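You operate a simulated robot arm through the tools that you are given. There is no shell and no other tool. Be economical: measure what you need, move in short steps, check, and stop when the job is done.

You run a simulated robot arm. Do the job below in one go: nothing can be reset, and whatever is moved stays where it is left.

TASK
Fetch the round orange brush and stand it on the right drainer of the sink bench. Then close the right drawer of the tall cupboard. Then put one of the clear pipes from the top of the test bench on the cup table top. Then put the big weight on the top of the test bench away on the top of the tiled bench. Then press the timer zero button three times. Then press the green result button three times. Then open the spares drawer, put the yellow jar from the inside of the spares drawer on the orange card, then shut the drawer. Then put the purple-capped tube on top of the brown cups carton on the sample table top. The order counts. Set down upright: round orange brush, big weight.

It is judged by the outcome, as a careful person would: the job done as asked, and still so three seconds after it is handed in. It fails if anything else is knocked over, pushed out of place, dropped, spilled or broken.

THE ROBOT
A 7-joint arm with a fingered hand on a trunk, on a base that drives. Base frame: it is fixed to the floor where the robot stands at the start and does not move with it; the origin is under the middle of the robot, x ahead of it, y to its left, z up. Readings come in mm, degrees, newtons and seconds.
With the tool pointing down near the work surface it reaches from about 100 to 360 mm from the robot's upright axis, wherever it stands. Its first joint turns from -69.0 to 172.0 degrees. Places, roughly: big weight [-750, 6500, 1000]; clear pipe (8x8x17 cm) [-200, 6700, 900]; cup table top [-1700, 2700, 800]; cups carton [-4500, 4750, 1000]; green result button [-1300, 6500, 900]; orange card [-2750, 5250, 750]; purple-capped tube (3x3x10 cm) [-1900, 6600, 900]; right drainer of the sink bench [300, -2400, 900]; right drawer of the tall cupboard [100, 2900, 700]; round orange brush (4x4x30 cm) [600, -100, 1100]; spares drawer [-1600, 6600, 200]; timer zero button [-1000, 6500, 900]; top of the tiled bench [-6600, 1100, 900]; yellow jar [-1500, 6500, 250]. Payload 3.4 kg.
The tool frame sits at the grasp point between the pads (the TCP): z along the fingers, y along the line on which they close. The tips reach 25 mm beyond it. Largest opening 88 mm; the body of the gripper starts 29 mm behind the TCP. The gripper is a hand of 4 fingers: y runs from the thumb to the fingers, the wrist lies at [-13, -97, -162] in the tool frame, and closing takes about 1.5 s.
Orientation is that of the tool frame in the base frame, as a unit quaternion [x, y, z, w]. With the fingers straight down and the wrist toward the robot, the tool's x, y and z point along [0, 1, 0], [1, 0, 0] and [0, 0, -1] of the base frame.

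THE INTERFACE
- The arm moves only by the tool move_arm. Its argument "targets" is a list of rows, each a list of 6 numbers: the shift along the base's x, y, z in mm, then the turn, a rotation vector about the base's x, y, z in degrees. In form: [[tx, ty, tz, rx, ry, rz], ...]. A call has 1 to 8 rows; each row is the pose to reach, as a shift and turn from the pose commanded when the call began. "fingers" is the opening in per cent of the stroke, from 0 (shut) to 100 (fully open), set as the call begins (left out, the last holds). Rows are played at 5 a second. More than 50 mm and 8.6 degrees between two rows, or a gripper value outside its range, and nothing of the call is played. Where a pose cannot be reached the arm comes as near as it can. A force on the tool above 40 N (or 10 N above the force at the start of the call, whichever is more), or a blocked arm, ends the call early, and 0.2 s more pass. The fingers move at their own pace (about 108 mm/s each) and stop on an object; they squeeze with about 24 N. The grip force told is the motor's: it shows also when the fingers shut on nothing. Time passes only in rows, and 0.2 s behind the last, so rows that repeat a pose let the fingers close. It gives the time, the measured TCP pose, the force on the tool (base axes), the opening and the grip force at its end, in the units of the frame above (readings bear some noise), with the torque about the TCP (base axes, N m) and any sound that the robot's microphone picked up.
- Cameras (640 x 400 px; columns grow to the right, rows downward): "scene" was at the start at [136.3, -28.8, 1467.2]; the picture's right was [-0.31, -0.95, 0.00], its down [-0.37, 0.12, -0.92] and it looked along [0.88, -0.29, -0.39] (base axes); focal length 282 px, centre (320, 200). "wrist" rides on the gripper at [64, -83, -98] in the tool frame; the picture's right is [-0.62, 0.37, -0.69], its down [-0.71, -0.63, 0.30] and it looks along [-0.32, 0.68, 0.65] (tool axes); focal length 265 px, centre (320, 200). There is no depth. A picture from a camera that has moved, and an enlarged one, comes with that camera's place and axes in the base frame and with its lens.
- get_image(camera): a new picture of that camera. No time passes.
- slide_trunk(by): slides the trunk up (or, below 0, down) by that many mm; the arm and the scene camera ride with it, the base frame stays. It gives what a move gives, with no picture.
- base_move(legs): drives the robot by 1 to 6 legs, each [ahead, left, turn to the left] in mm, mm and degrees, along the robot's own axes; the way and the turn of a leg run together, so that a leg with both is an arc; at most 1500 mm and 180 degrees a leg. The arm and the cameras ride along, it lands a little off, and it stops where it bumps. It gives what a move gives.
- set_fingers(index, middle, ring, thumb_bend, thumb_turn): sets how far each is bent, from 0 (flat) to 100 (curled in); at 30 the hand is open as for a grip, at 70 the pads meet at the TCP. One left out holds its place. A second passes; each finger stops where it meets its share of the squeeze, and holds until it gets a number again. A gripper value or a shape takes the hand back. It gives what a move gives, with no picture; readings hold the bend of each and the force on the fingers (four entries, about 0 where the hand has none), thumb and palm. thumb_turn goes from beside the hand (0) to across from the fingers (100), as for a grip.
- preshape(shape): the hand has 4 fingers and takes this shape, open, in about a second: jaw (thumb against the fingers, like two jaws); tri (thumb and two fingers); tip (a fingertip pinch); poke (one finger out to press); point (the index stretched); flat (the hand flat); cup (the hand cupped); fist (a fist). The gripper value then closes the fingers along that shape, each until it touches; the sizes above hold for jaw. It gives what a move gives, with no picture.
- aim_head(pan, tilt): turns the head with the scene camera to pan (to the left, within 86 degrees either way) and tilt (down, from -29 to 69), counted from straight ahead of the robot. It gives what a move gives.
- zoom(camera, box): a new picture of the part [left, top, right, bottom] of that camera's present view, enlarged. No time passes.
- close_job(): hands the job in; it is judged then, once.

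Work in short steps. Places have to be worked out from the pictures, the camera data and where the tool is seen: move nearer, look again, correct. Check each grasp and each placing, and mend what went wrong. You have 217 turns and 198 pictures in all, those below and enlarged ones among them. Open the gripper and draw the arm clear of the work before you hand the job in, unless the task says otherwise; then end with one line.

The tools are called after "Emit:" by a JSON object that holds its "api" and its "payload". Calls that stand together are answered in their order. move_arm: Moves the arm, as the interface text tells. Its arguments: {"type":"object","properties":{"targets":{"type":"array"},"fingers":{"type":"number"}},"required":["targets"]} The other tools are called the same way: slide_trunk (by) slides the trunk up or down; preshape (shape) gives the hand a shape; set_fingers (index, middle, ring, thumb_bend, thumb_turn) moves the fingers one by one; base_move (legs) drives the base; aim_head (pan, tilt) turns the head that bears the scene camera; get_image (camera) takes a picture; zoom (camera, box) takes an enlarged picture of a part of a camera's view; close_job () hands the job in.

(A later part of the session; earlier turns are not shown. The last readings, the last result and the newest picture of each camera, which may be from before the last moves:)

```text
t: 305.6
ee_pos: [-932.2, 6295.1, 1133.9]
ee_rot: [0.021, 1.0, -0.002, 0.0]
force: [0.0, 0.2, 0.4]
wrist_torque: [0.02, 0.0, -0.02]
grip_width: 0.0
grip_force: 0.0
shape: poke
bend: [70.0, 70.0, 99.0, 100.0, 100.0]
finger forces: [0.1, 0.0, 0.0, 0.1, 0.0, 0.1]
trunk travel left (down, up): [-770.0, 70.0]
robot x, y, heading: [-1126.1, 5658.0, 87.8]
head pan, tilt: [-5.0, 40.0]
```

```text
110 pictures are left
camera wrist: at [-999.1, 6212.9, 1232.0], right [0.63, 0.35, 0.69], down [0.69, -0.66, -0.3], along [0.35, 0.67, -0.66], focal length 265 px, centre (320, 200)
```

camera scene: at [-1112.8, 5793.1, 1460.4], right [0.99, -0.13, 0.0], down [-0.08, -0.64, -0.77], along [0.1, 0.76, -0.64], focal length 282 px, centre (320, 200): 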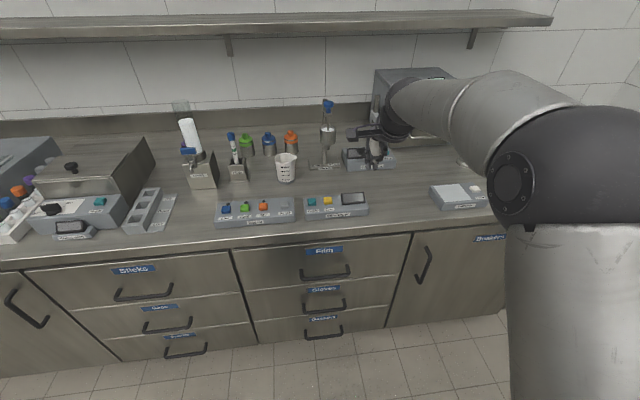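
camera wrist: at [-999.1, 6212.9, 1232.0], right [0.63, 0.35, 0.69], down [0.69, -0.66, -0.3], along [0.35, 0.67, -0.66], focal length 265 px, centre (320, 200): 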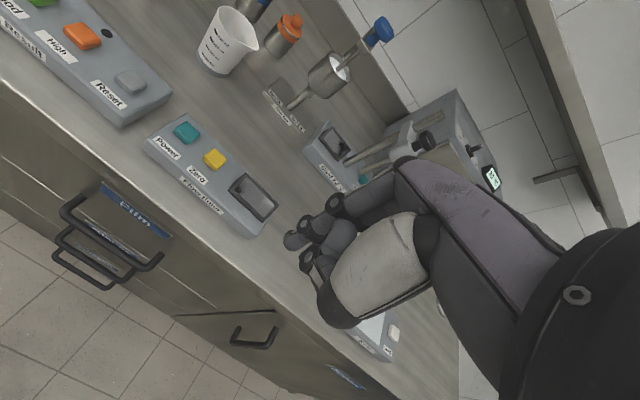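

Zero triangulates to (-1003, 6451, 901) and green to about (-1250, 6452). I straighten the heading and move nearer.

Emit:
{"api": "base_move", "payload": {"legs": [[130, 45, 2.3]]}}

Emit:
{"api": "get_image", "payload": {"camera": "wrist"}}

```text
t: 307.0
ee_pos: [-998.7, 6432.9, 1133.2]
ee_rot: [0.001, 1.0, -0.004, 0.0]
force: [-0.5, -0.4, 0.2]
wrist_torque: [-0.01, 0.03, -0.02]
grip_width: 0.1
grip_force: 0.1
shape: poke
bend: [70.0, 70.0, 99.0, 100.0, 100.0]
finger forces: [0.1, 0.0, 0.1, 0.1, 0.0, 0.0]
trunk travel left (down, up): [-770.0, 70.0]
robot x, y, heading: [-1167.6, 5789.0, 90.2]
head pan, tilt: [-5.0, 40.0]
```

```text
109 pictures are left
camera wrist: at [-1063.2, 6347.8, 1232.0], right [0.62, 0.37, 0.69], down [0.71, -0.63, -0.3], along [0.33, 0.68, -0.66], focal length 265 px, centre (320, 200)
```

wrist: 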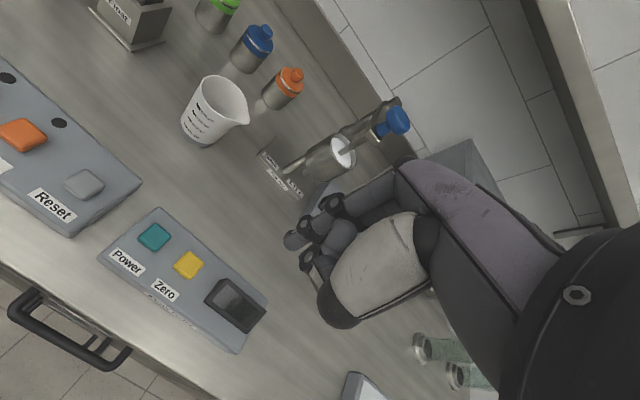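

The button is confirmed at (-1003, 6453). I zoom on the hand to see exactly where the poking tip is.

Emit:
{"api": "zoom", "payload": {"camera": "wrist", "box": [260, 170, 400, 300]}}

Emit:
{"api": "zoom", "payload": {"camera": "scene", "box": [300, 60, 460, 220]}}

```text
3.08 times, centred on (330, 235) of wrist
camera zoom: at [-1063.2, 6347.8, 1232.0], right [0.62, 0.37, 0.69], down [0.71, -0.63, -0.3], along [0.33, 0.68, -0.66], focal length 817 px, centre (289, 92)
```

zoom: 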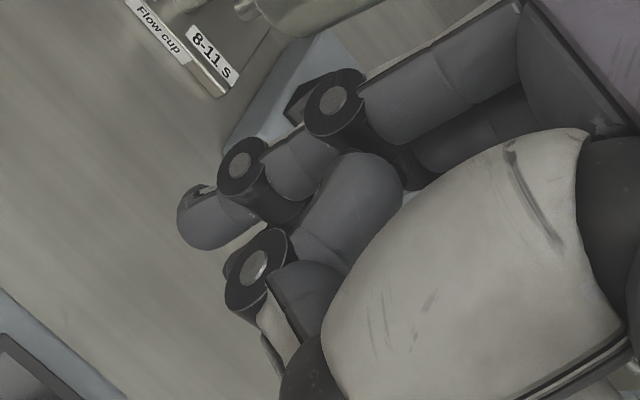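

```text
2.50 times, centred on (380, 140) of scene
camera zoom: at [-1160.3, 5924.0, 1460.3], right [1.0, -0.09, 0.0], down [-0.06, -0.64, -0.77], along [0.07, 0.76, -0.64], focal length 705 px, centre (170, 350)
```

zoom: 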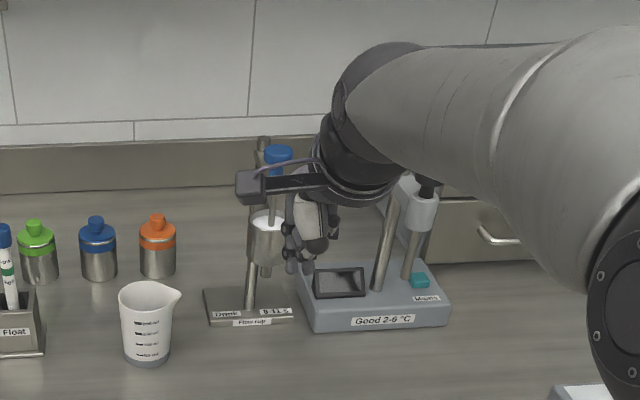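

I curl the middle finger fully so only the index tip sticks out, then look again.

Emit:
{"api": "set_fingers", "payload": {"middle": 100, "ring": 100, "index": 55}}

Emit:
{"api": "zoom", "payload": {"camera": "wrist", "box": [260, 170, 400, 300]}}

Emit:
{"api": "zoom", "payload": {"camera": "scene", "box": [340, 120, 400, 180]}}

```text
t: 308.0
ee_pos: [-998.2, 6432.0, 1134.0]
ee_rot: [0.0, 1.0, -0.002, 0.001]
force: [-0.1, -0.4, 0.5]
wrist_torque: [0.01, 0.0, -0.01]
grip_width: 32.8
grip_force: 0.0
shape: fingers
bend: [55.0, 100.0, 100.0, 100.0, 100.0]
finger forces: [0.0, 0.1, 0.1, 0.0, 0.0, 0.0]
trunk travel left (down, up): [-770.0, 70.0]
robot x, y, heading: [-1164.3, 5787.8, 90.1]
head pan, tilt: [-5.0, 40.0]
```

```text
3.08 times, centred on (330, 235) of wrist
camera zoom: at [-1063.1, 6347.7, 1232.1], right [0.62, 0.37, 0.69], down [0.71, -0.63, -0.3], along [0.33, 0.68, -0.66], focal length 817 px, centre (289, 92)
```

zoom: 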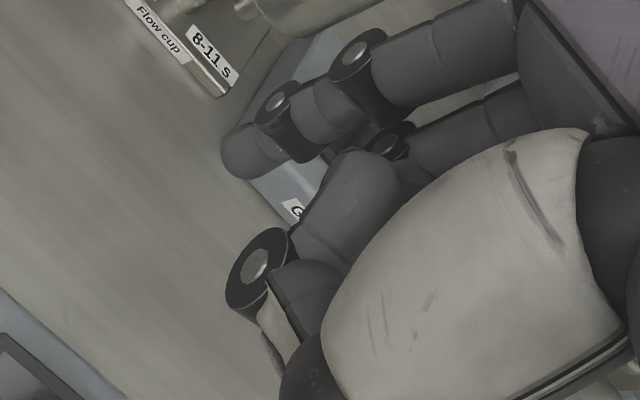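

```text
6.67 times, centred on (370, 150) of scene
camera zoom: at [-1160.2, 5923.9, 1460.3], right [1.0, -0.09, 0.0], down [-0.06, -0.64, -0.77], along [0.07, 0.76, -0.64], focal length 1880 px, centre (-13, 533)
```

zoom: 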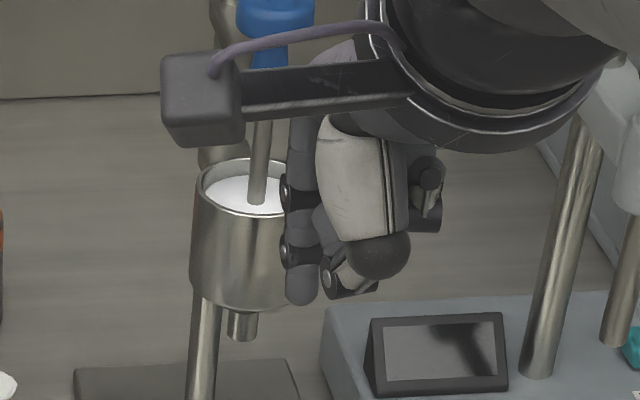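

The index tip lies at about (-9, +11, -25) from the TCP. I line it over the Zero button and lower to about 20 mm above it.

Emit:
{"api": "move_arm", "payload": {"targets": [[4, 10, -40, 0, 0, 0], [4, 10, -80, 0, 0, 0], [4, 10, -120, 0, 0, 0], [4, 10, -160, 0, 0, 0], [4, 10, -185, 0, 0, 0]]}}

Emit:
{"api": "get_image", "payload": {"camera": "wrist"}}

Emit:
{"api": "get_image", "payload": {"camera": "scene"}}

```text
t: 309.2
ee_pos: [-995.0, 6441.3, 948.9]
ee_rot: [0.001, 1.0, -0.002, 0.0]
force: [-0.3, 0.3, 0.6]
wrist_torque: [0.01, 0.0, 0.01]
grip_width: 33.0
grip_force: 0.0
shape: fingers
bend: [55.0, 100.0, 100.0, 100.0, 100.0]
finger forces: [0.0, 0.0, 0.0, 0.0, 0.0, 0.1]
trunk travel left (down, up): [-770.0, 70.0]
robot x, y, heading: [-1165.3, 5789.8, 89.9]
head pan, tilt: [-5.0, 40.0]
```

```text
104 pictures are left
camera wrist: at [-1059.2, 6357.8, 1046.6], right [0.62, 0.37, 0.69], down [0.71, -0.63, -0.3], along [0.33, 0.68, -0.66], focal length 265 px, centre (320, 200)
```

wrist: 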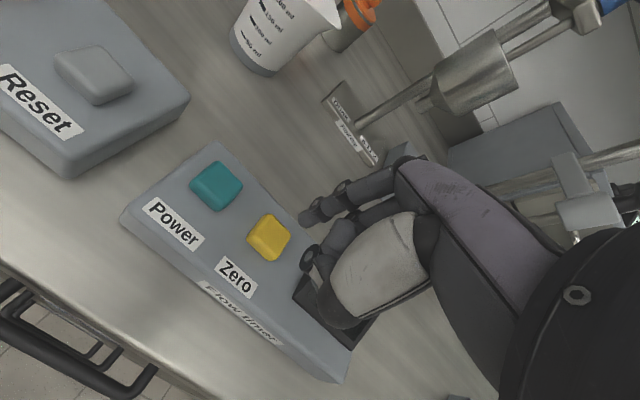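

```text
103 pictures are left
camera scene: at [-1160.0, 5924.1, 1460.4], right [1.0, -0.09, 0.0], down [-0.06, -0.64, -0.77], along [0.07, 0.76, -0.64], focal length 282 px, centre (320, 200)
```

scene: 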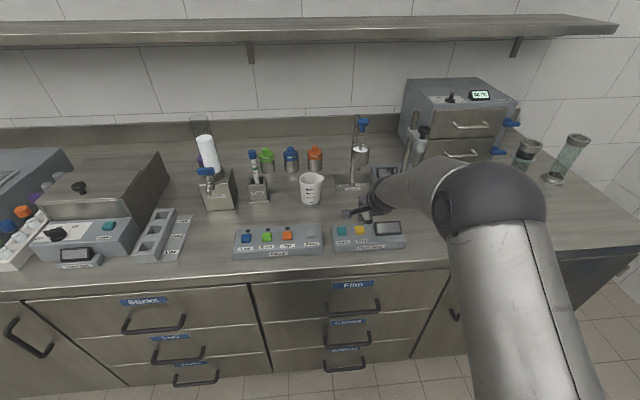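

The tip is within about 7 mm of the button centre. I shift -5 mm in y and lower to feel the button.

Emit:
{"api": "move_arm", "payload": {"targets": [[0, -5, -8, 0, 0, 0], [0, -5, -14, 0, 0, 0], [0, -5, -18, 0, 0, 0], [0, -5, -20, 0, 0, 0]]}}

Emit:
{"api": "zoom", "payload": {"camera": "wrist", "box": [200, 150, 380, 290]}}

```text
t: 310.2
ee_pos: [-994.9, 6438.0, 928.1]
ee_rot: [0.001, 1.0, -0.003, 0.0]
force: [0.3, -0.2, 0.4]
wrist_torque: [0.0, 0.01, 0.01]
grip_width: 32.9
grip_force: 0.1
shape: fingers
bend: [55.0, 100.0, 100.0, 100.0, 100.0]
finger forces: [0.1, 0.0, 0.0, 0.0, 0.0, 0.1]
trunk travel left (down, up): [-770.0, 70.0]
robot x, y, heading: [-1164.7, 5786.5, 89.8]
head pan, tilt: [-5.0, 40.0]
```

```text
2.86 times, centred on (290, 220) of wrist
camera zoom: at [-1059.1, 6352.5, 1026.9], right [0.62, 0.37, 0.69], down [0.71, -0.63, -0.3], along [0.33, 0.68, -0.66], focal length 758 px, centre (406, 143)
```

zoom: 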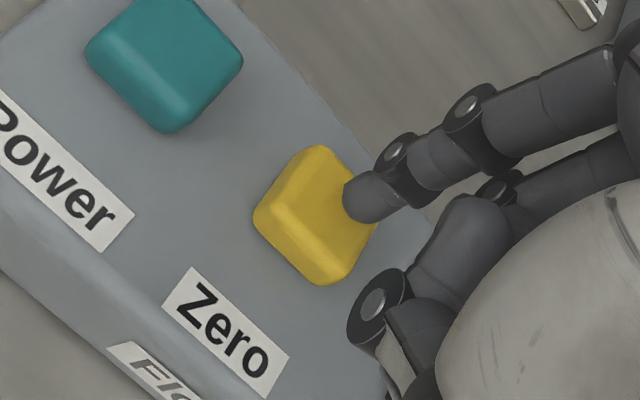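

The tip is over the yellow button, a little above it. I go down until contact.

Emit:
{"api": "move_arm", "payload": {"targets": [[0, 0, -4, 0, 0, 0], [0, 0, -7, 0, 0, 0], [0, 0, -9, 0, 0, 0], [0, 0, -11, 0, 0, 0]]}}

```text
t: 311.2
ee_pos: [-993.7, 6438.5, 918.0]
ee_rot: [0.001, 1.0, 0.0, 0.001]
force: [0.4, 0.3, 5.9]
wrist_torque: [0.09, 0.04, 0.0]
grip_width: 32.5
grip_force: 2.2
shape: fingers
bend: [56.0, 100.0, 100.0, 100.0, 100.0]
finger forces: [5.0, 0.1, 0.1, 0.0, 0.0, 0.0]
trunk travel left (down, up): [-770.0, 70.0]
robot x, y, heading: [-1166.9, 5792.7, 89.8]
head pan, tilt: [-5.0, 40.0]
heard: click
```

A click: that is press one. I lift 8 mm to release.

Emit:
{"api": "move_arm", "payload": {"targets": [[0, 0, 4, 0, 0, 0], [0, 0, 9, 0, 0, 0], [0, 0, 9, 0, 0, 0]]}}

Emit:
{"api": "zoom", "payload": {"camera": "wrist", "box": [200, 150, 380, 290]}}

```text
t: 312.0
ee_pos: [-994.4, 6436.3, 924.4]
ee_rot: [0.001, 1.0, -0.003, 0.0]
force: [1.1, 0.1, -0.5]
wrist_torque: [-0.01, 0.01, 0.03]
grip_width: 32.5
grip_force: 0.1
shape: fingers
bend: [55.0, 100.0, 100.0, 100.0, 100.0]
finger forces: [0.0, 0.1, 0.0, 0.0, 0.0, 0.1]
trunk travel left (down, up): [-770.0, 70.0]
robot x, y, heading: [-1163.2, 5787.7, 90.1]
head pan, tilt: [-5.0, 40.0]
```

```text
2.86 times, centred on (290, 220) of wrist
camera zoom: at [-1058.6, 6352.3, 1024.1], right [0.62, 0.37, 0.69], down [0.71, -0.63, -0.3], along [0.33, 0.68, -0.66], focal length 758 px, centre (406, 143)
```

zoom: 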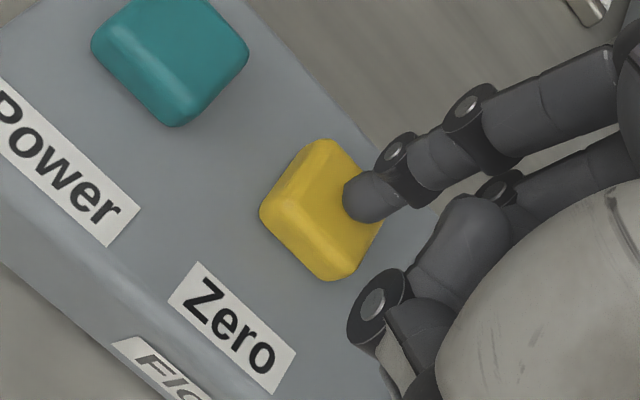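

The tip is free again and no other sound came. I press a second time, same depth, and release.

Emit:
{"api": "move_arm", "payload": {"targets": [[0, 0, -3, 0, 0, 0], [0, 0, -6, 0, 0, 0], [0, 0, -9, 0, 0, 0], [0, 0, -9, 0, 0, 0]]}}

Emit:
{"api": "move_arm", "payload": {"targets": [[0, 0, 4, 0, 0, 0], [0, 0, 9, 0, 0, 0], [0, 0, 9, 0, 0, 0]]}}

```text
t: 313.0
ee_pos: [-994.3, 6437.4, 919.6]
ee_rot: [0.001, 1.0, 0.0, 0.0]
force: [0.1, 0.0, 4.8]
wrist_torque: [0.09, 0.05, 0.0]
grip_width: 32.6
grip_force: 2.4
shape: fingers
bend: [55.0, 100.0, 100.0, 100.0, 100.0]
finger forces: [4.4, 0.0, 0.0, 0.1, 0.0, 0.0]
trunk travel left (down, up): [-770.0, 70.0]
robot x, y, heading: [-1165.2, 5789.0, 90.0]
head pan, tilt: [-5.0, 40.0]
heard: click
```

```text
t: 313.8
ee_pos: [-993.7, 6436.4, 925.8]
ee_rot: [0.001, 1.0, -0.003, -0.001]
force: [-0.2, -0.5, -0.2]
wrist_torque: [0.01, 0.03, -0.02]
grip_width: 32.9
grip_force: 0.0
shape: fingers
bend: [55.0, 100.0, 100.0, 100.0, 100.0]
finger forces: [0.0, 0.0, 0.0, 0.0, 0.0, 0.1]
trunk travel left (down, up): [-770.0, 70.0]
robot x, y, heading: [-1167.0, 5789.5, 89.8]
head pan, tilt: [-5.0, 40.0]
```

Second click heard and released. I make the third press and then lift clear.

Emit:
{"api": "move_arm", "payload": {"targets": [[0, 0, -3, 0, 0, 0], [0, 0, -6, 0, 0, 0], [0, 0, -9, 0, 0, 0], [0, 0, -9, 0, 0, 0]]}}

Emit:
{"api": "move_arm", "payload": {"targets": [[0, 0, 10, 0, 0, 0], [0, 0, 40, 0, 0, 0], [0, 0, 80, 0, 0, 0]]}}

```text
t: 314.8
ee_pos: [-993.9, 6435.9, 918.2]
ee_rot: [0.0, 1.0, -0.001, 0.0]
force: [0.3, 0.0, 4.9]
wrist_torque: [0.15, 0.0, 0.01]
grip_width: 32.8
grip_force: 2.5
shape: fingers
bend: [55.0, 100.0, 100.0, 100.0, 100.0]
finger forces: [5.1, 0.0, 0.0, 0.0, 0.0, 0.0]
trunk travel left (down, up): [-770.0, 70.0]
robot x, y, heading: [-1164.7, 5790.7, 90.1]
head pan, tilt: [-5.0, 40.0]
heard: click
```

```text
t: 315.6
ee_pos: [-995.2, 6436.2, 998.5]
ee_rot: [0.001, 1.0, -0.003, 0.0]
force: [0.3, -0.1, 1.1]
wrist_torque: [-0.03, -0.01, 0.0]
grip_width: 32.7
grip_force: 0.0
shape: fingers
bend: [55.0, 100.0, 100.0, 100.0, 100.0]
finger forces: [0.1, 0.1, 0.0, 0.0, 0.1, 0.1]
trunk travel left (down, up): [-770.0, 70.0]
robot x, y, heading: [-1167.5, 5788.9, 89.8]
head pan, tilt: [-5.0, 40.0]
```

Three clicks on Zero. I strafe left to the green result button.

Emit:
{"api": "base_move", "payload": {"legs": [[0, 247, 0]]}}

Emit:
{"api": "get_image", "payload": {"camera": "wrist"}}

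```text
t: 317.4
ee_pos: [-1244.8, 6436.5, 998.6]
ee_rot: [0.001, 1.0, -0.002, 0.0]
force: [-0.1, -0.9, -0.3]
wrist_torque: [0.03, -0.01, 0.0]
grip_width: 32.8
grip_force: 0.1
shape: fingers
bend: [55.0, 100.0, 100.0, 100.0, 100.0]
finger forces: [0.0, 0.1, 0.0, 0.0, 0.1, 0.0]
trunk travel left (down, up): [-770.0, 70.0]
robot x, y, heading: [-1410.3, 5788.3, 89.9]
head pan, tilt: [-5.0, 40.0]
```

```text
100 pictures are left
camera wrist: at [-1309.7, 6352.3, 1096.2], right [0.62, 0.37, 0.69], down [0.71, -0.63, -0.3], along [0.33, 0.68, -0.66], focal length 265 px, centre (320, 200)
```

wrist: 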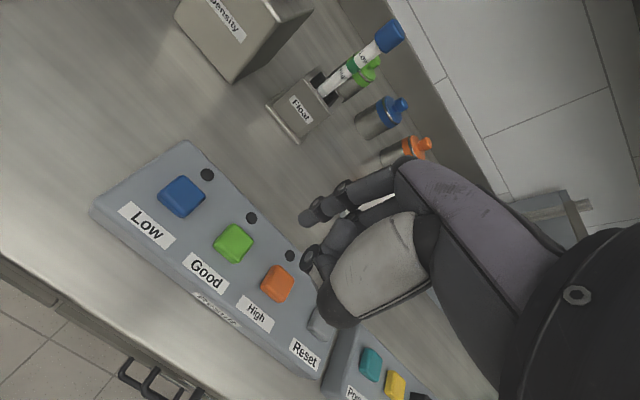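

Green is at about (-1260, 6448). I shift -5 mm in x, lower to just above and check.

Emit:
{"api": "move_arm", "payload": {"targets": [[-5, -1, -35, 0, 0, 0], [-5, -1, -65, 0, 0, 0]]}}

Emit:
{"api": "zoom", "payload": {"camera": "wrist", "box": [200, 150, 380, 290]}}

```text
t: 318.0
ee_pos: [-1249.9, 6436.3, 933.8]
ee_rot: [0.001, 1.0, -0.003, -0.001]
force: [-0.7, 0.2, -0.2]
wrist_torque: [-0.01, -0.02, 0.0]
grip_width: 33.0
grip_force: 0.0
shape: fingers
bend: [55.0, 100.0, 100.0, 100.0, 100.0]
finger forces: [0.0, 0.0, 0.1, 0.0, 0.0, 0.0]
trunk travel left (down, up): [-770.0, 70.0]
robot x, y, heading: [-1416.4, 5788.0, 90.1]
head pan, tilt: [-5.0, 40.0]
```

```text
2.86 times, centred on (290, 220) of wrist
camera zoom: at [-1314.1, 6351.7, 1031.4], right [0.62, 0.37, 0.69], down [0.71, -0.63, -0.3], along [0.33, 0.68, -0.66], focal length 758 px, centre (406, 143)
```

zoom: 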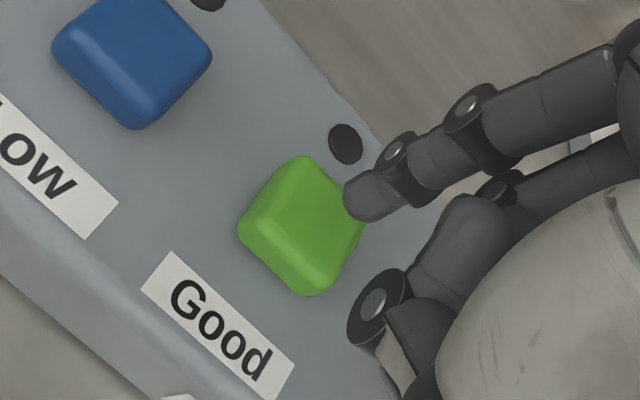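

The geometry matches the earlier press. I press green, first time.

Emit:
{"api": "move_arm", "payload": {"targets": [[0, 0, -7, 0, 0, 0], [0, 0, -11, 0, 0, 0], [0, 0, -14, 0, 0, 0], [0, 0, -16, 0, 0, 0], [0, 0, -16, 0, 0, 0]]}}

```text
t: 319.2
ee_pos: [-1249.4, 6436.1, 918.2]
ee_rot: [0.001, 1.0, 0.0, 0.001]
force: [-0.4, -0.3, 6.0]
wrist_torque: [0.17, 0.06, 0.02]
grip_width: 33.1
grip_force: 3.0
shape: fingers
bend: [55.0, 100.0, 100.0, 100.0, 100.0]
finger forces: [6.4, 0.0, 0.0, 0.0, 0.0, 0.1]
trunk travel left (down, up): [-770.0, 70.0]
robot x, y, heading: [-1417.2, 5788.8, 90.1]
head pan, tilt: [-5.0, 40.0]
heard: click
```

First click. I release, press a second time and release again.

Emit:
{"api": "move_arm", "payload": {"targets": [[0, 0, 4, 0, 0, 0], [0, 0, 9, 0, 0, 0], [0, 0, 9, 0, 0, 0]]}}

Emit:
{"api": "move_arm", "payload": {"targets": [[0, 0, -3, 0, 0, 0], [0, 0, -6, 0, 0, 0], [0, 0, -9, 0, 0, 0], [0, 0, -9, 0, 0, 0]]}}

Emit:
{"api": "move_arm", "payload": {"targets": [[0, 0, 4, 0, 0, 0], [0, 0, 9, 0, 0, 0], [0, 0, 9, 0, 0, 0]]}}

```text
t: 320.0
ee_pos: [-1250.5, 6435.5, 925.5]
ee_rot: [0.001, 1.0, -0.002, 0.0]
force: [0.9, 1.4, -0.1]
wrist_torque: [0.0, 0.01, -0.01]
grip_width: 32.7
grip_force: 0.1
shape: fingers
bend: [55.0, 100.0, 100.0, 100.0, 100.0]
finger forces: [0.0, 0.0, 0.1, 0.0, 0.1, 0.0]
trunk travel left (down, up): [-770.0, 70.0]
robot x, y, heading: [-1414.7, 5789.0, 89.7]
head pan, tilt: [-5.0, 40.0]
```

```text
t: 321.0
ee_pos: [-1249.5, 6435.9, 917.6]
ee_rot: [0.001, 1.0, -0.001, 0.0]
force: [-0.6, -0.3, 6.8]
wrist_torque: [0.18, 0.07, -0.02]
grip_width: 32.9
grip_force: 2.7
shape: fingers
bend: [55.0, 100.0, 100.0, 100.0, 100.0]
finger forces: [6.4, 0.0, 0.0, 0.0, 0.1, 0.0]
trunk travel left (down, up): [-770.0, 70.0]
robot x, y, heading: [-1416.6, 5790.0, 90.1]
head pan, tilt: [-5.0, 40.0]
heard: click
```

```text
t: 321.8
ee_pos: [-1251.0, 6435.1, 925.0]
ee_rot: [0.0, 1.0, -0.003, 0.0]
force: [1.0, -0.3, 0.4]
wrist_torque: [-0.01, 0.01, -0.03]
grip_width: 32.8
grip_force: 0.0
shape: fingers
bend: [55.0, 100.0, 100.0, 100.0, 100.0]
finger forces: [0.0, 0.0, 0.0, 0.0, 0.1, 0.0]
trunk travel left (down, up): [-770.0, 70.0]
robot x, y, heading: [-1414.9, 5789.2, 89.7]
head pan, tilt: [-5.0, 40.0]
```

Second click. I make the third press and lift clear.

Emit:
{"api": "move_arm", "payload": {"targets": [[0, 0, -3, 0, 0, 0], [0, 0, -6, 0, 0, 0], [0, 0, -9, 0, 0, 0], [0, 0, -9, 0, 0, 0]]}}

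Emit:
{"api": "move_arm", "payload": {"targets": [[0, 0, 10, 0, 0, 0], [0, 0, 50, 0, 0, 0], [0, 0, 95, 0, 0, 0], [0, 0, 140, 0, 0, 0], [0, 0, 180, 0, 0, 0]]}}

```text
t: 322.8
ee_pos: [-1250.1, 6436.2, 918.3]
ee_rot: [0.001, 1.0, 0.0, 0.001]
force: [-0.1, -0.3, 7.4]
wrist_torque: [0.2, 0.06, 0.0]
grip_width: 32.6
grip_force: 3.9
shape: fingers
bend: [55.0, 100.0, 100.0, 100.0, 100.0]
finger forces: [6.7, 0.1, 0.0, 0.1, 0.1, 0.0]
trunk travel left (down, up): [-770.0, 70.0]
robot x, y, heading: [-1417.0, 5786.3, 90.1]
head pan, tilt: [-5.0, 40.0]
heard: click
```

```text
t: 324.0
ee_pos: [-1250.8, 6432.3, 1097.4]
ee_rot: [0.001, 1.0, -0.003, 0.0]
force: [-0.1, 0.1, -0.5]
wrist_torque: [-0.02, -0.01, -0.03]
grip_width: 32.5
grip_force: 0.0
shape: fingers
bend: [55.0, 100.0, 100.0, 100.0, 100.0]
finger forces: [0.0, 0.0, 0.0, 0.0, 0.0, 0.0]
trunk travel left (down, up): [-770.0, 70.0]
robot x, y, heading: [-1417.2, 5790.3, 89.7]
head pan, tilt: [-5.0, 40.0]
```

Three clicks on green. Next is the spares drawer: I back off and look at the drawer column.

Emit:
{"api": "base_move", "payload": {"legs": [[-450, 150, 0]]}}

Emit:
{"api": "slide_trunk", "payload": {"by": -400}}

Emit:
{"api": "preshape", "payload": {"shape": "jaw"}}

Emit:
{"api": "aim_head", "payload": {"pan": 0, "tilt": 35}}

Emit:
{"api": "get_image", "payload": {"camera": "scene"}}

```text
t: 326.8
ee_pos: [-1393.6, 5983.2, 1097.4]
ee_rot: [0.008, 1.0, -0.001, 0.0]
force: [0.2, 0.3, 0.5]
wrist_torque: [0.0, -0.01, 0.0]
grip_width: 32.8
grip_force: 0.1
shape: fingers
bend: [55.0, 100.0, 100.0, 100.0, 100.0]
finger forces: [0.1, 0.0, 0.1, 0.0, 0.2, 0.0]
trunk travel left (down, up): [-770.0, 70.0]
robot x, y, heading: [-1567.0, 5339.4, 89.1]
head pan, tilt: [-5.0, 40.0]
```

```text
t: 330.6
ee_pos: [-1393.7, 5981.8, 698.6]
ee_rot: [0.008, 1.0, -0.002, 0.0]
force: [0.4, 0.1, 0.1]
wrist_torque: [-0.02, -0.01, 0.02]
grip_width: 33.0
grip_force: 0.0
shape: fingers
bend: [55.0, 100.0, 100.0, 100.0, 100.0]
finger forces: [0.1, 0.1, 0.0, 0.0, 0.0, 0.0]
trunk travel left (down, up): [-370.0, 470.0]
robot x, y, heading: [-1568.6, 5341.0, 89.0]
head pan, tilt: [-5.0, 40.0]
```

```text
t: 331.5
ee_pos: [-1392.6, 5982.9, 698.4]
ee_rot: [0.008, 1.0, -0.003, 0.001]
force: [0.2, 0.0, 0.2]
wrist_torque: [0.0, 0.01, 0.0]
grip_width: 87.8
grip_force: 0.1
shape: jaw
bend: [30.0, 30.0, 30.0, 30.0, 98.0]
finger forces: [0.1, 0.0, 0.0, 0.0, 0.0, 0.0]
trunk travel left (down, up): [-370.0, 470.0]
robot x, y, heading: [-1573.1, 5339.1, 89.2]
head pan, tilt: [-5.0, 40.0]
```

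```text
t: 332.2
ee_pos: [-1394.3, 5982.2, 697.1]
ee_rot: [0.007, 1.0, -0.004, 0.0]
force: [0.2, 0.2, -0.3]
wrist_torque: [-0.02, -0.04, 0.03]
grip_width: 87.8
grip_force: 0.0
shape: jaw
bend: [30.0, 30.0, 30.0, 30.0, 98.0]
finger forces: [0.0, 0.1, 0.0, 0.0, 0.1, 0.0]
trunk travel left (down, up): [-370.0, 470.0]
robot x, y, heading: [-1568.5, 5338.5, 88.9]
head pan, tilt: [0.0, 35.0]
```

```text
98 pictures are left
camera scene: at [-1568.7, 5478.0, 1067.9], right [1.0, -0.02, 0.0], down [-0.01, -0.57, -0.82], along [0.01, 0.82, -0.57], focal length 282 px, centre (320, 200)
```

scene: 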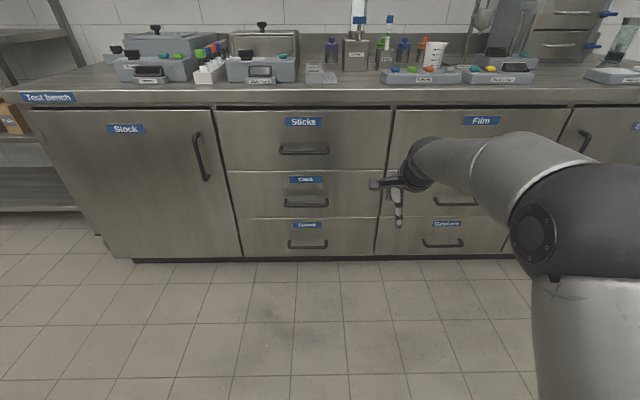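

The spares drawer handle is at about (-1612, 6300, 278). I shift left, straighten and lower the trunk.

Emit:
{"api": "base_move", "payload": {"legs": [[0, 205, 1]]}}

Emit:
{"api": "slide_trunk", "payload": {"by": -340}}

Emit:
{"api": "base_move", "payload": {"legs": [[180, 0, 0]]}}

Emit:
{"api": "get_image", "payload": {"camera": "scene"}}

Emit:
{"api": "get_image", "payload": {"camera": "wrist"}}

```text
t: 333.8
ee_pos: [-1619.2, 5987.1, 696.1]
ee_rot: [-0.002, 1.0, -0.003, -0.001]
force: [0.4, 0.2, 0.4]
wrist_torque: [-0.02, -0.02, 0.03]
grip_width: 87.7
grip_force: 0.0
shape: jaw
bend: [30.0, 30.0, 30.0, 30.0, 98.0]
finger forces: [0.0, 0.0, 0.0, 0.0, 0.0, 0.0]
trunk travel left (down, up): [-370.0, 470.0]
robot x, y, heading: [-1776.4, 5336.4, 90.5]
head pan, tilt: [0.0, 35.0]
```

```text
t: 337.2
ee_pos: [-1619.0, 5985.8, 357.3]
ee_rot: [-0.003, 1.0, -0.002, 0.0]
force: [0.1, 0.1, 0.2]
wrist_torque: [0.04, -0.01, -0.01]
grip_width: 87.6
grip_force: 0.0
shape: jaw
bend: [30.0, 30.0, 30.0, 30.0, 98.0]
finger forces: [0.0, 0.0, 0.0, 0.0, 0.0, 0.0]
trunk travel left (down, up): [-30.0, 810.0]
robot x, y, heading: [-1781.3, 5343.0, 90.5]
head pan, tilt: [0.0, 35.0]
```

```text
t: 338.7
ee_pos: [-1621.5, 6166.0, 357.3]
ee_rot: [-0.003, 1.0, -0.002, 0.0]
force: [0.4, 0.9, 0.5]
wrist_torque: [-0.02, -0.03, -0.03]
grip_width: 87.9
grip_force: 0.0
shape: jaw
bend: [30.0, 30.0, 30.0, 30.0, 98.0]
finger forces: [0.0, 0.0, 0.0, 0.0, 0.0, 0.0]
trunk travel left (down, up): [-30.0, 810.0]
robot x, y, heading: [-1782.7, 5522.2, 90.4]
head pan, tilt: [0.0, 35.0]
```

```text
97 pictures are left
camera scene: at [-1783.8, 5657.9, 727.9], right [1.0, 0.01, 0.0], down [0.0, -0.57, -0.82], along [-0.01, 0.82, -0.57], focal length 282 px, centre (320, 200)
```

scene: 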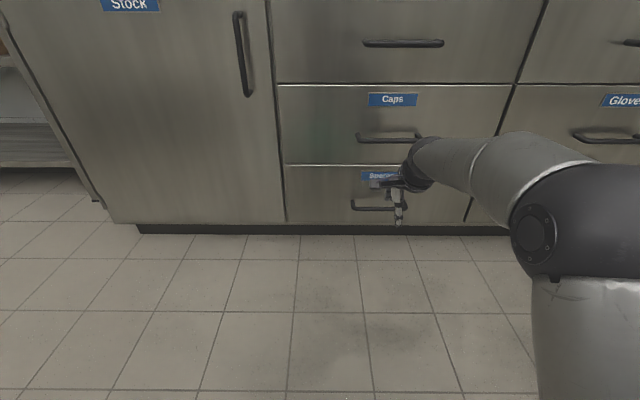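

```text
96 pictures are left
camera wrist: at [-1684.2, 6081.1, 455.7], right [0.62, 0.38, 0.69], down [0.72, -0.63, -0.3], along [0.32, 0.68, -0.66], focal length 265 px, centre (320, 200)
```

wrist: 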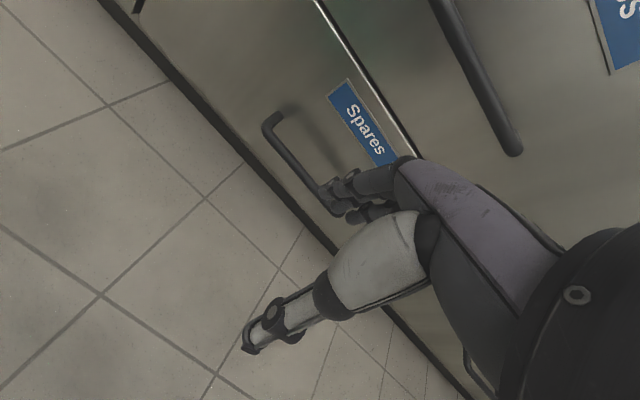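

I zoom on the handle to judge the gap between bar and face.

Emit:
{"api": "zoom", "payload": {"camera": "wrist", "box": [230, 70, 410, 230]}}

Emit:
{"api": "zoom", "payload": {"camera": "scene", "box": [330, 150, 450, 240]}}

```text
2.50 times, centred on (320, 150) of wrist
camera zoom: at [-1684.2, 6081.1, 455.7], right [0.62, 0.38, 0.69], down [0.72, -0.63, -0.3], along [0.32, 0.68, -0.66], focal length 664 px, centre (320, 325)
```

zoom: 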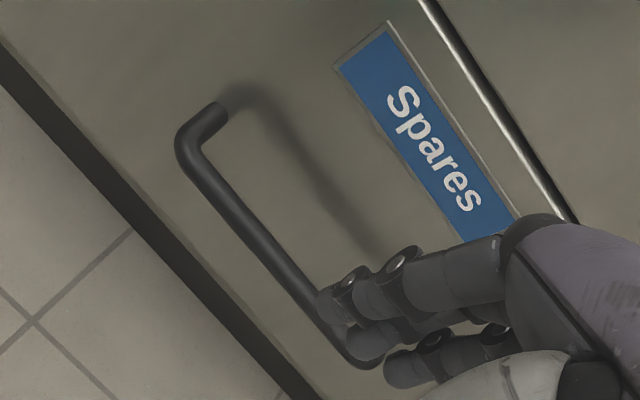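

```text
4.44 times, centred on (390, 195) of scene
camera zoom: at [-1783.8, 5657.9, 727.9], right [1.0, 0.01, 0.0], down [0.0, -0.57, -0.82], along [-0.01, 0.82, -0.57], focal length 1253 px, centre (9, 222)
```

zoom: 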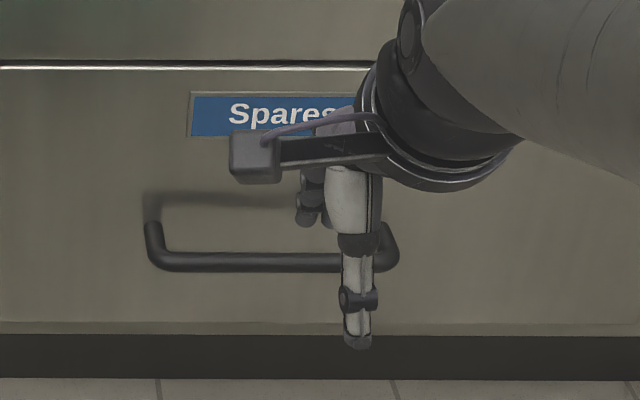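

The bar is at about y 6317, z 240, x -1690 to -1538, with a 40 mm gap behind it. I lower, narrow the hand and approach just above the bar.

Emit:
{"api": "slide_trunk", "payload": {"by": -30}}

Emit:
{"api": "move_arm", "payload": {"targets": [[3, 0, -20, 0, 0, 0], [6, 0, -40, 0, 0, 0], [6, 0, -40, 0, 0, 0]], "fingers": 60}}

Emit:
{"api": "base_move", "payload": {"legs": [[120, 0, 0]]}}

Emit:
{"api": "get_image", "payload": {"camera": "wrist"}}

Emit:
{"api": "get_image", "payload": {"camera": "scene"}}

```text
t: 339.4
ee_pos: [-1620.9, 6166.0, 327.0]
ee_rot: [-0.003, 1.0, -0.003, 0.0]
force: [-0.5, -0.4, 0.3]
wrist_torque: [-0.02, -0.04, 0.01]
grip_width: 87.7
grip_force: 0.1
shape: jaw
bend: [30.0, 30.0, 30.0, 30.0, 98.0]
finger forces: [0.0, 0.0, 0.0, 0.0, 0.1, 0.1]
trunk travel left (down, up): [0.0, 840.0]
robot x, y, heading: [-1780.4, 5520.7, 90.6]
head pan, tilt: [0.0, 35.0]
```

```text
t: 340.2
ee_pos: [-1615.3, 6166.3, 286.6]
ee_rot: [-0.004, 1.0, -0.003, 0.0]
force: [-0.1, 0.5, 0.5]
wrist_torque: [-0.01, 0.02, -0.04]
grip_width: 53.1
grip_force: 0.0
shape: jaw
bend: [29.0, 40.0, 37.0, 64.0, 100.0]
finger forces: [0.1, 0.0, 0.0, 0.0, 0.1, 0.0]
trunk travel left (down, up): [0.0, 840.0]
robot x, y, heading: [-1782.5, 5520.5, 90.5]
head pan, tilt: [0.0, 35.0]
```

```text
t: 341.4
ee_pos: [-1616.8, 6283.9, 287.8]
ee_rot: [-0.003, 1.0, -0.002, 0.0]
force: [0.0, 0.9, -0.1]
wrist_torque: [0.05, -0.01, 0.0]
grip_width: 53.2
grip_force: 0.1
shape: jaw
bend: [29.0, 40.0, 37.0, 64.0, 100.0]
finger forces: [0.0, 0.1, 0.0, 0.1, 0.1, 0.0]
trunk travel left (down, up): [0.0, 840.0]
robot x, y, heading: [-1786.3, 5637.5, 90.3]
head pan, tilt: [0.0, 35.0]
```

```text
93 pictures are left
camera wrist: at [-1680.7, 6199.2, 385.4], right [0.62, 0.38, 0.69], down [0.72, -0.63, -0.3], along [0.32, 0.68, -0.66], focal length 265 px, centre (320, 200)
```

wrist: 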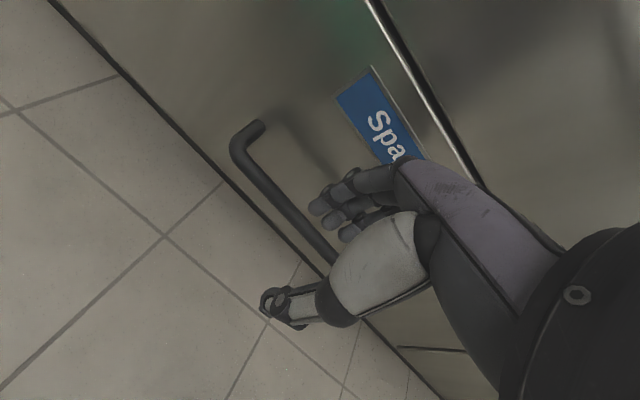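

```text
92 pictures are left
camera scene: at [-1784.9, 5775.9, 697.9], right [1.0, 0.01, 0.0], down [0.0, -0.57, -0.82], along [-0.01, 0.82, -0.57], focal length 282 px, centre (320, 200)
```

scene: 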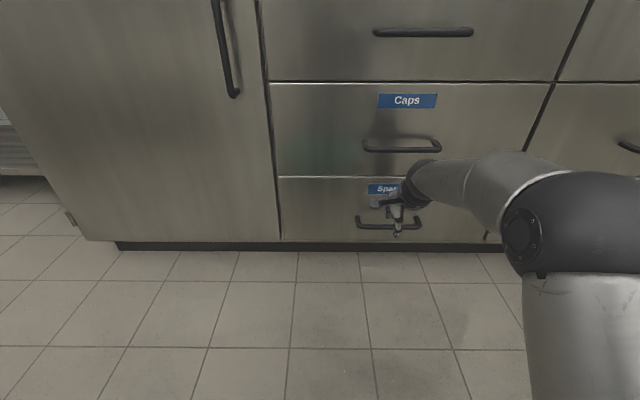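

The bar is at y≈6322, z≈239. I move forward 37 mm above it and then come down around it.

Emit:
{"api": "move_arm", "payload": {"targets": [[0, 18, 0, 0, 0, 0], [0, 36, 0, 0, 0, 0], [0, 36, -20, 0, 0, 0], [0, 36, -40, 0, 0, 0]]}}

Emit:
{"api": "get_image", "payload": {"camera": "wrist"}}

```text
t: 342.4
ee_pos: [-1618.7, 6321.5, 246.2]
ee_rot: [-0.004, 1.0, -0.002, 0.0]
force: [-0.5, -0.9, -0.4]
wrist_torque: [-0.02, 0.02, 0.0]
grip_width: 53.3
grip_force: 0.0
shape: jaw
bend: [29.0, 40.0, 37.0, 64.0, 100.0]
finger forces: [0.0, 0.1, 0.0, 0.0, 0.0, 0.0]
trunk travel left (down, up): [0.0, 840.0]
robot x, y, heading: [-1781.0, 5635.8, 90.6]
head pan, tilt: [0.0, 35.0]
```

```text
91 pictures are left
camera wrist: at [-1682.4, 6236.4, 344.6], right [0.62, 0.38, 0.69], down [0.72, -0.63, -0.3], along [0.32, 0.68, -0.66], focal length 265 px, centre (320, 200)
```

wrist: 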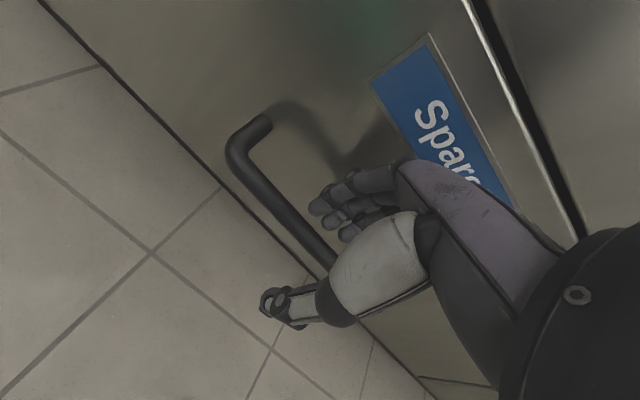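

The bar passes through the TCP point in the picture. I close on it.

Emit:
{"api": "move_arm", "payload": {"targets": [[0, 0, 0, 0, 0, 0], [0, 0, 0, 0, 0, 0], [0, 0, 0, 0, 0, 0], [0, 0, 0, 0, 0, 0], [0, 0, 0, 0, 0, 0], [0, 0, 0, 0, 0, 0], [0, 0, 0, 0, 0, 0]], "fingers": 0}}

Emit:
{"api": "get_image", "payload": {"camera": "wrist"}}

```text
t: 344.1
ee_pos: [-1618.5, 6321.0, 246.3]
ee_rot: [-0.004, 1.0, -0.003, 0.0]
force: [0.6, 0.9, -1.3]
wrist_torque: [-0.03, -0.03, -0.01]
grip_width: 0.2
grip_force: 23.5
shape: jaw
bend: [75.0, 70.0, 70.0, 41.0, 100.0]
finger forces: [0.0, 0.1, 0.1, 0.0, 0.1, 0.1]
trunk travel left (down, up): [0.0, 840.0]
robot x, y, heading: [-1783.2, 5639.1, 90.5]
head pan, tilt: [0.0, 35.0]
```

```text
90 pictures are left
camera wrist: at [-1682.3, 6236.3, 344.7], right [0.62, 0.38, 0.69], down [0.72, -0.63, -0.3], along [0.32, 0.68, -0.66], focal length 265 px, centre (320, 200)
```

wrist: 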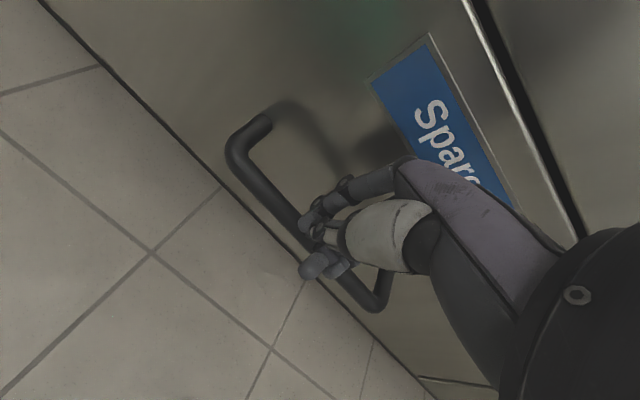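

The hand closed on nothing; it sits above or in front of the bar. I zoom in from both cameras.

Emit:
{"api": "zoom", "payload": {"camera": "wrist", "box": [210, 90, 430, 330]}}

Emit:
{"api": "zoom", "payload": {"camera": "scene", "box": [340, 170, 440, 245]}}

```text
1.67 times, centred on (320, 210) of wrist
camera zoom: at [-1682.3, 6236.3, 344.7], right [0.62, 0.38, 0.69], down [0.72, -0.63, -0.3], along [0.32, 0.68, -0.66], focal length 442 px, centre (320, 183)
```

zoom: 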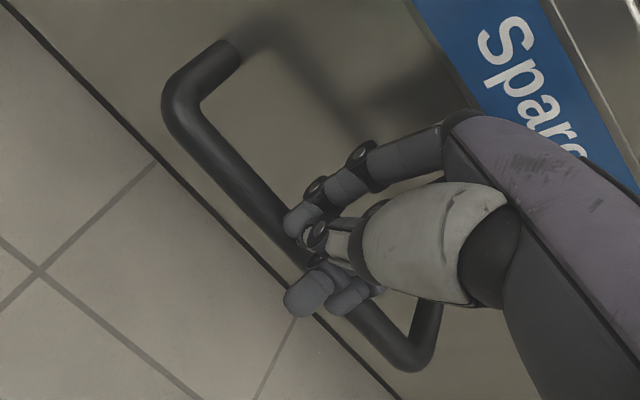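

```text
5.33 times, centred on (390, 208) of scene
camera zoom: at [-1784.9, 5775.9, 697.9], right [1.0, 0.01, 0.0], down [0.0, -0.57, -0.82], along [-0.01, 0.82, -0.57], focal length 1504 px, centre (-53, 160)
```

zoom: 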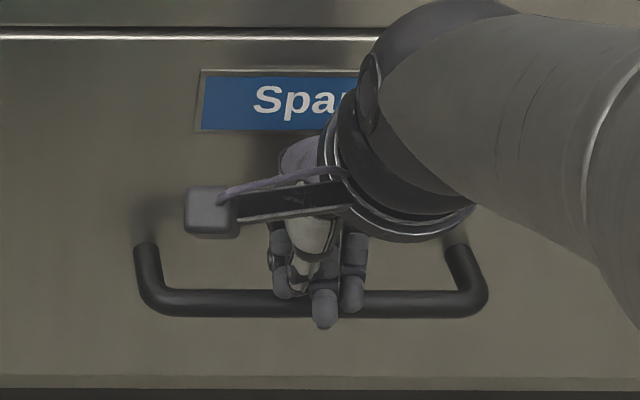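

The fingers passed above and in front of the bar; it must be nearer y≈6337, z≈220. I go up, open, move 17 mm further and come down lower.

Emit:
{"api": "move_arm", "payload": {"targets": [[0, 0, 25, 0, 0, 0], [0, 0, 45, 0, 0, 0], [0, 0, 45, 0, 0, 0], [0, 0, 45, 0, 0, 0], [0, 16, 45, 0, 0, 0], [0, 16, 20, 0, 0, 0], [0, 16, 0, 0, 0, 0], [0, 16, -24, 0, 0, 0]], "fingers": 60}}

Emit:
{"api": "zoom", "payload": {"camera": "wrist", "box": [210, 90, 430, 330]}}

Emit:
{"api": "zoom", "payload": {"camera": "scene", "box": [340, 170, 440, 245]}}

```text
t: 345.8
ee_pos: [-1617.0, 6333.6, 237.4]
ee_rot: [-0.003, 1.0, -0.006, 0.0]
force: [-1.8, -24.8, 6.3]
wrist_torque: [0.59, -0.09, -0.25]
grip_width: 47.4
grip_force: 0.1
shape: jaw
bend: [29.0, 52.0, 40.0, 64.0, 100.0]
finger forces: [0.0, 22.3, 4.9, 0.1, 0.0, 0.0]
trunk travel left (down, up): [0.0, 840.0]
robot x, y, heading: [-1783.9, 5634.3, 90.3]
head pan, tilt: [0.0, 35.0]
stopped in row 8: the force on the tool passed its limit at 42 N (the readings are from after the stop); the commanded pose is now the measured one
```

```text
1.67 times, centred on (320, 210) of wrist
camera zoom: at [-1680.8, 6249.1, 335.5], right [0.62, 0.38, 0.69], down [0.72, -0.63, -0.3], along [0.32, 0.68, -0.66], focal length 442 px, centre (320, 183)
```

zoom: 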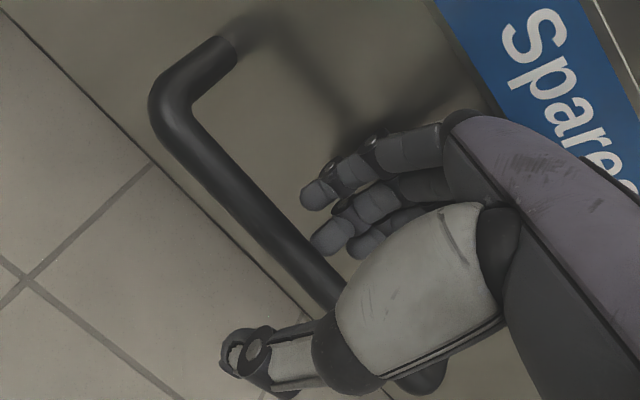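

```text
5.33 times, centred on (390, 208) of scene
camera zoom: at [-1785.0, 5773.6, 698.1], right [1.0, 0.01, 0.0], down [0.0, -0.57, -0.82], along [-0.01, 0.82, -0.57], focal length 1504 px, centre (-53, 160)
```

zoom: 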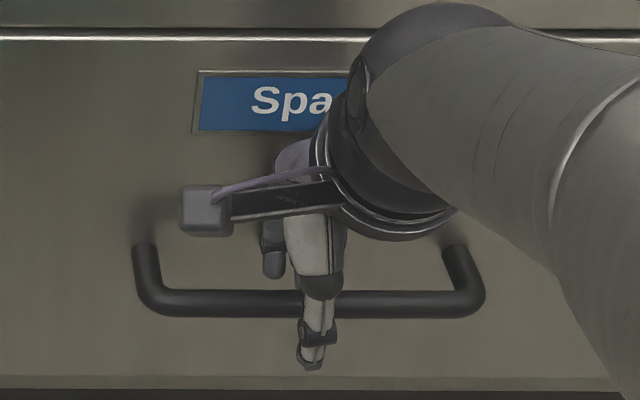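

The finger backs touched the drawer face, so face y≈6372 and the bar is near (6325, 232). I move back 8 mm, narrow slightly and go lower.

Emit:
{"api": "move_arm", "payload": {"targets": [[0, -8, 2, 0, 0, 0], [0, -8, 2, 0, 0, 0], [0, -8, -4, 0, 0, 0], [0, -8, -10, 0, 0, 0], [0, -8, -14, 0, 0, 0]], "fingers": 50}}

Emit:
{"api": "zoom", "payload": {"camera": "wrist", "box": [210, 90, 430, 330]}}

```text
t: 347.0
ee_pos: [-1616.6, 6327.3, 221.2]
ee_rot: [-0.003, 1.0, -0.003, 0.0]
force: [0.2, -0.6, 0.0]
wrist_torque: [0.0, 0.03, -0.01]
grip_width: 44.3
grip_force: 0.0
shape: jaw
bend: [74.0, 44.0, 41.0, 69.0, 100.0]
finger forces: [0.1, 0.1, 0.0, 0.0, 0.0, 0.0]
trunk travel left (down, up): [0.0, 840.0]
robot x, y, heading: [-1786.4, 5637.1, 90.3]
head pan, tilt: [0.0, 35.0]
```

```text
1.67 times, centred on (320, 210) of wrist
camera zoom: at [-1680.6, 6242.8, 320.4], right [0.62, 0.38, 0.69], down [0.72, -0.63, -0.3], along [0.32, 0.68, -0.66], focal length 442 px, centre (320, 183)
```

zoom: 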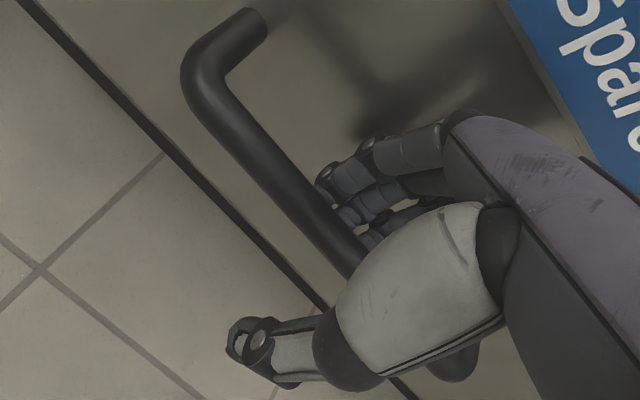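

The bar now occludes the fingertips, so the fingers are behind it. I close.

Emit:
{"api": "move_arm", "payload": {"targets": [[0, 0, 0, 0, 0, 0], [0, 0, 0, 0, 0, 0], [0, 0, 0, 0, 0, 0], [0, 0, 0, 0, 0, 0], [0, 0, 0, 0, 0, 0], [0, 0, 0, 0, 0, 0], [0, 0, 0, 0, 0, 0]], "fingers": 0}}

Emit:
{"api": "get_image", "payload": {"camera": "wrist"}}

```text
t: 348.6
ee_pos: [-1618.0, 6327.2, 220.2]
ee_rot: [-0.004, 1.0, -0.006, 0.0]
force: [0.2, -0.7, -9.1]
wrist_torque: [-0.14, 0.04, 0.07]
grip_width: 6.1
grip_force: 24.3
shape: jaw
bend: [75.0, 55.0, 48.0, 37.0, 100.0]
finger forces: [11.6, 5.0, 2.9, 0.0, 20.2, 0.0]
trunk travel left (down, up): [0.0, 840.0]
robot x, y, heading: [-1778.2, 5638.1, 90.6]
head pan, tilt: [0.0, 35.0]
```

```text
84 pictures are left
camera wrist: at [-1680.6, 6242.9, 318.7], right [0.62, 0.38, 0.69], down [0.72, -0.63, -0.3], along [0.32, 0.68, -0.66], focal length 265 px, centre (320, 200)
```

wrist: 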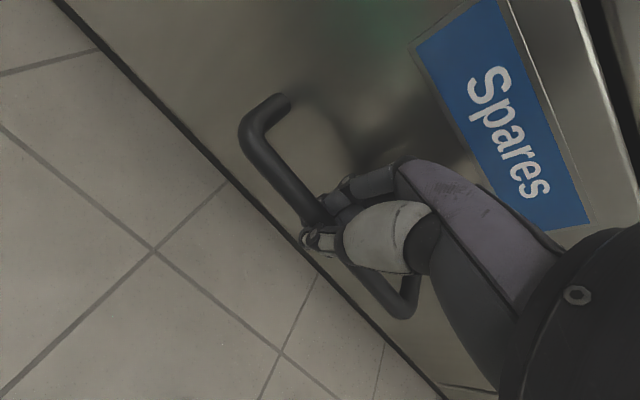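

The bar is gripped. I pull the drawer open by driving back 300 mm.

Emit:
{"api": "base_move", "payload": {"legs": [[-300, 0, 0]]}}

Emit:
{"api": "get_image", "payload": {"camera": "scene"}}

```text
t: 350.6
ee_pos: [-1614.0, 6026.9, 220.3]
ee_rot: [-0.003, 1.0, -0.006, 0.0]
force: [-17.2, -2.5, -12.2]
wrist_torque: [-0.19, 0.26, 0.41]
grip_width: 5.5
grip_force: 24.1
shape: jaw
bend: [75.0, 56.0, 49.0, 37.0, 100.0]
finger forces: [11.5, 5.6, 3.7, 0.1, 20.7, 0.1]
trunk travel left (down, up): [0.0, 840.0]
robot x, y, heading: [-1782.2, 5336.2, 90.3]
head pan, tilt: [0.0, 35.0]
```

```text
83 pictures are left
camera scene: at [-1782.5, 5476.5, 697.6], right [1.0, 0.01, 0.0], down [0.0, -0.58, -0.82], along [0.0, 0.82, -0.58], focal length 282 px, centre (320, 200)
```

scene: 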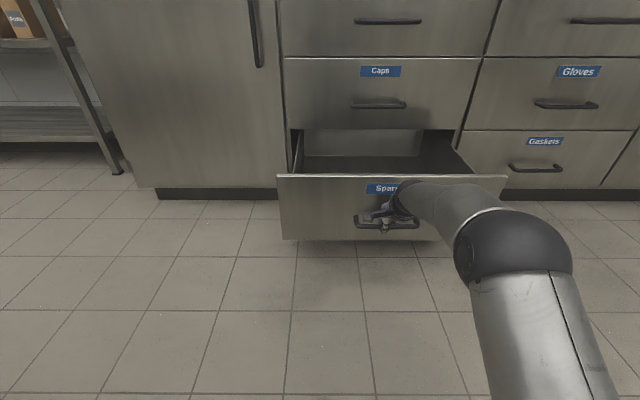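

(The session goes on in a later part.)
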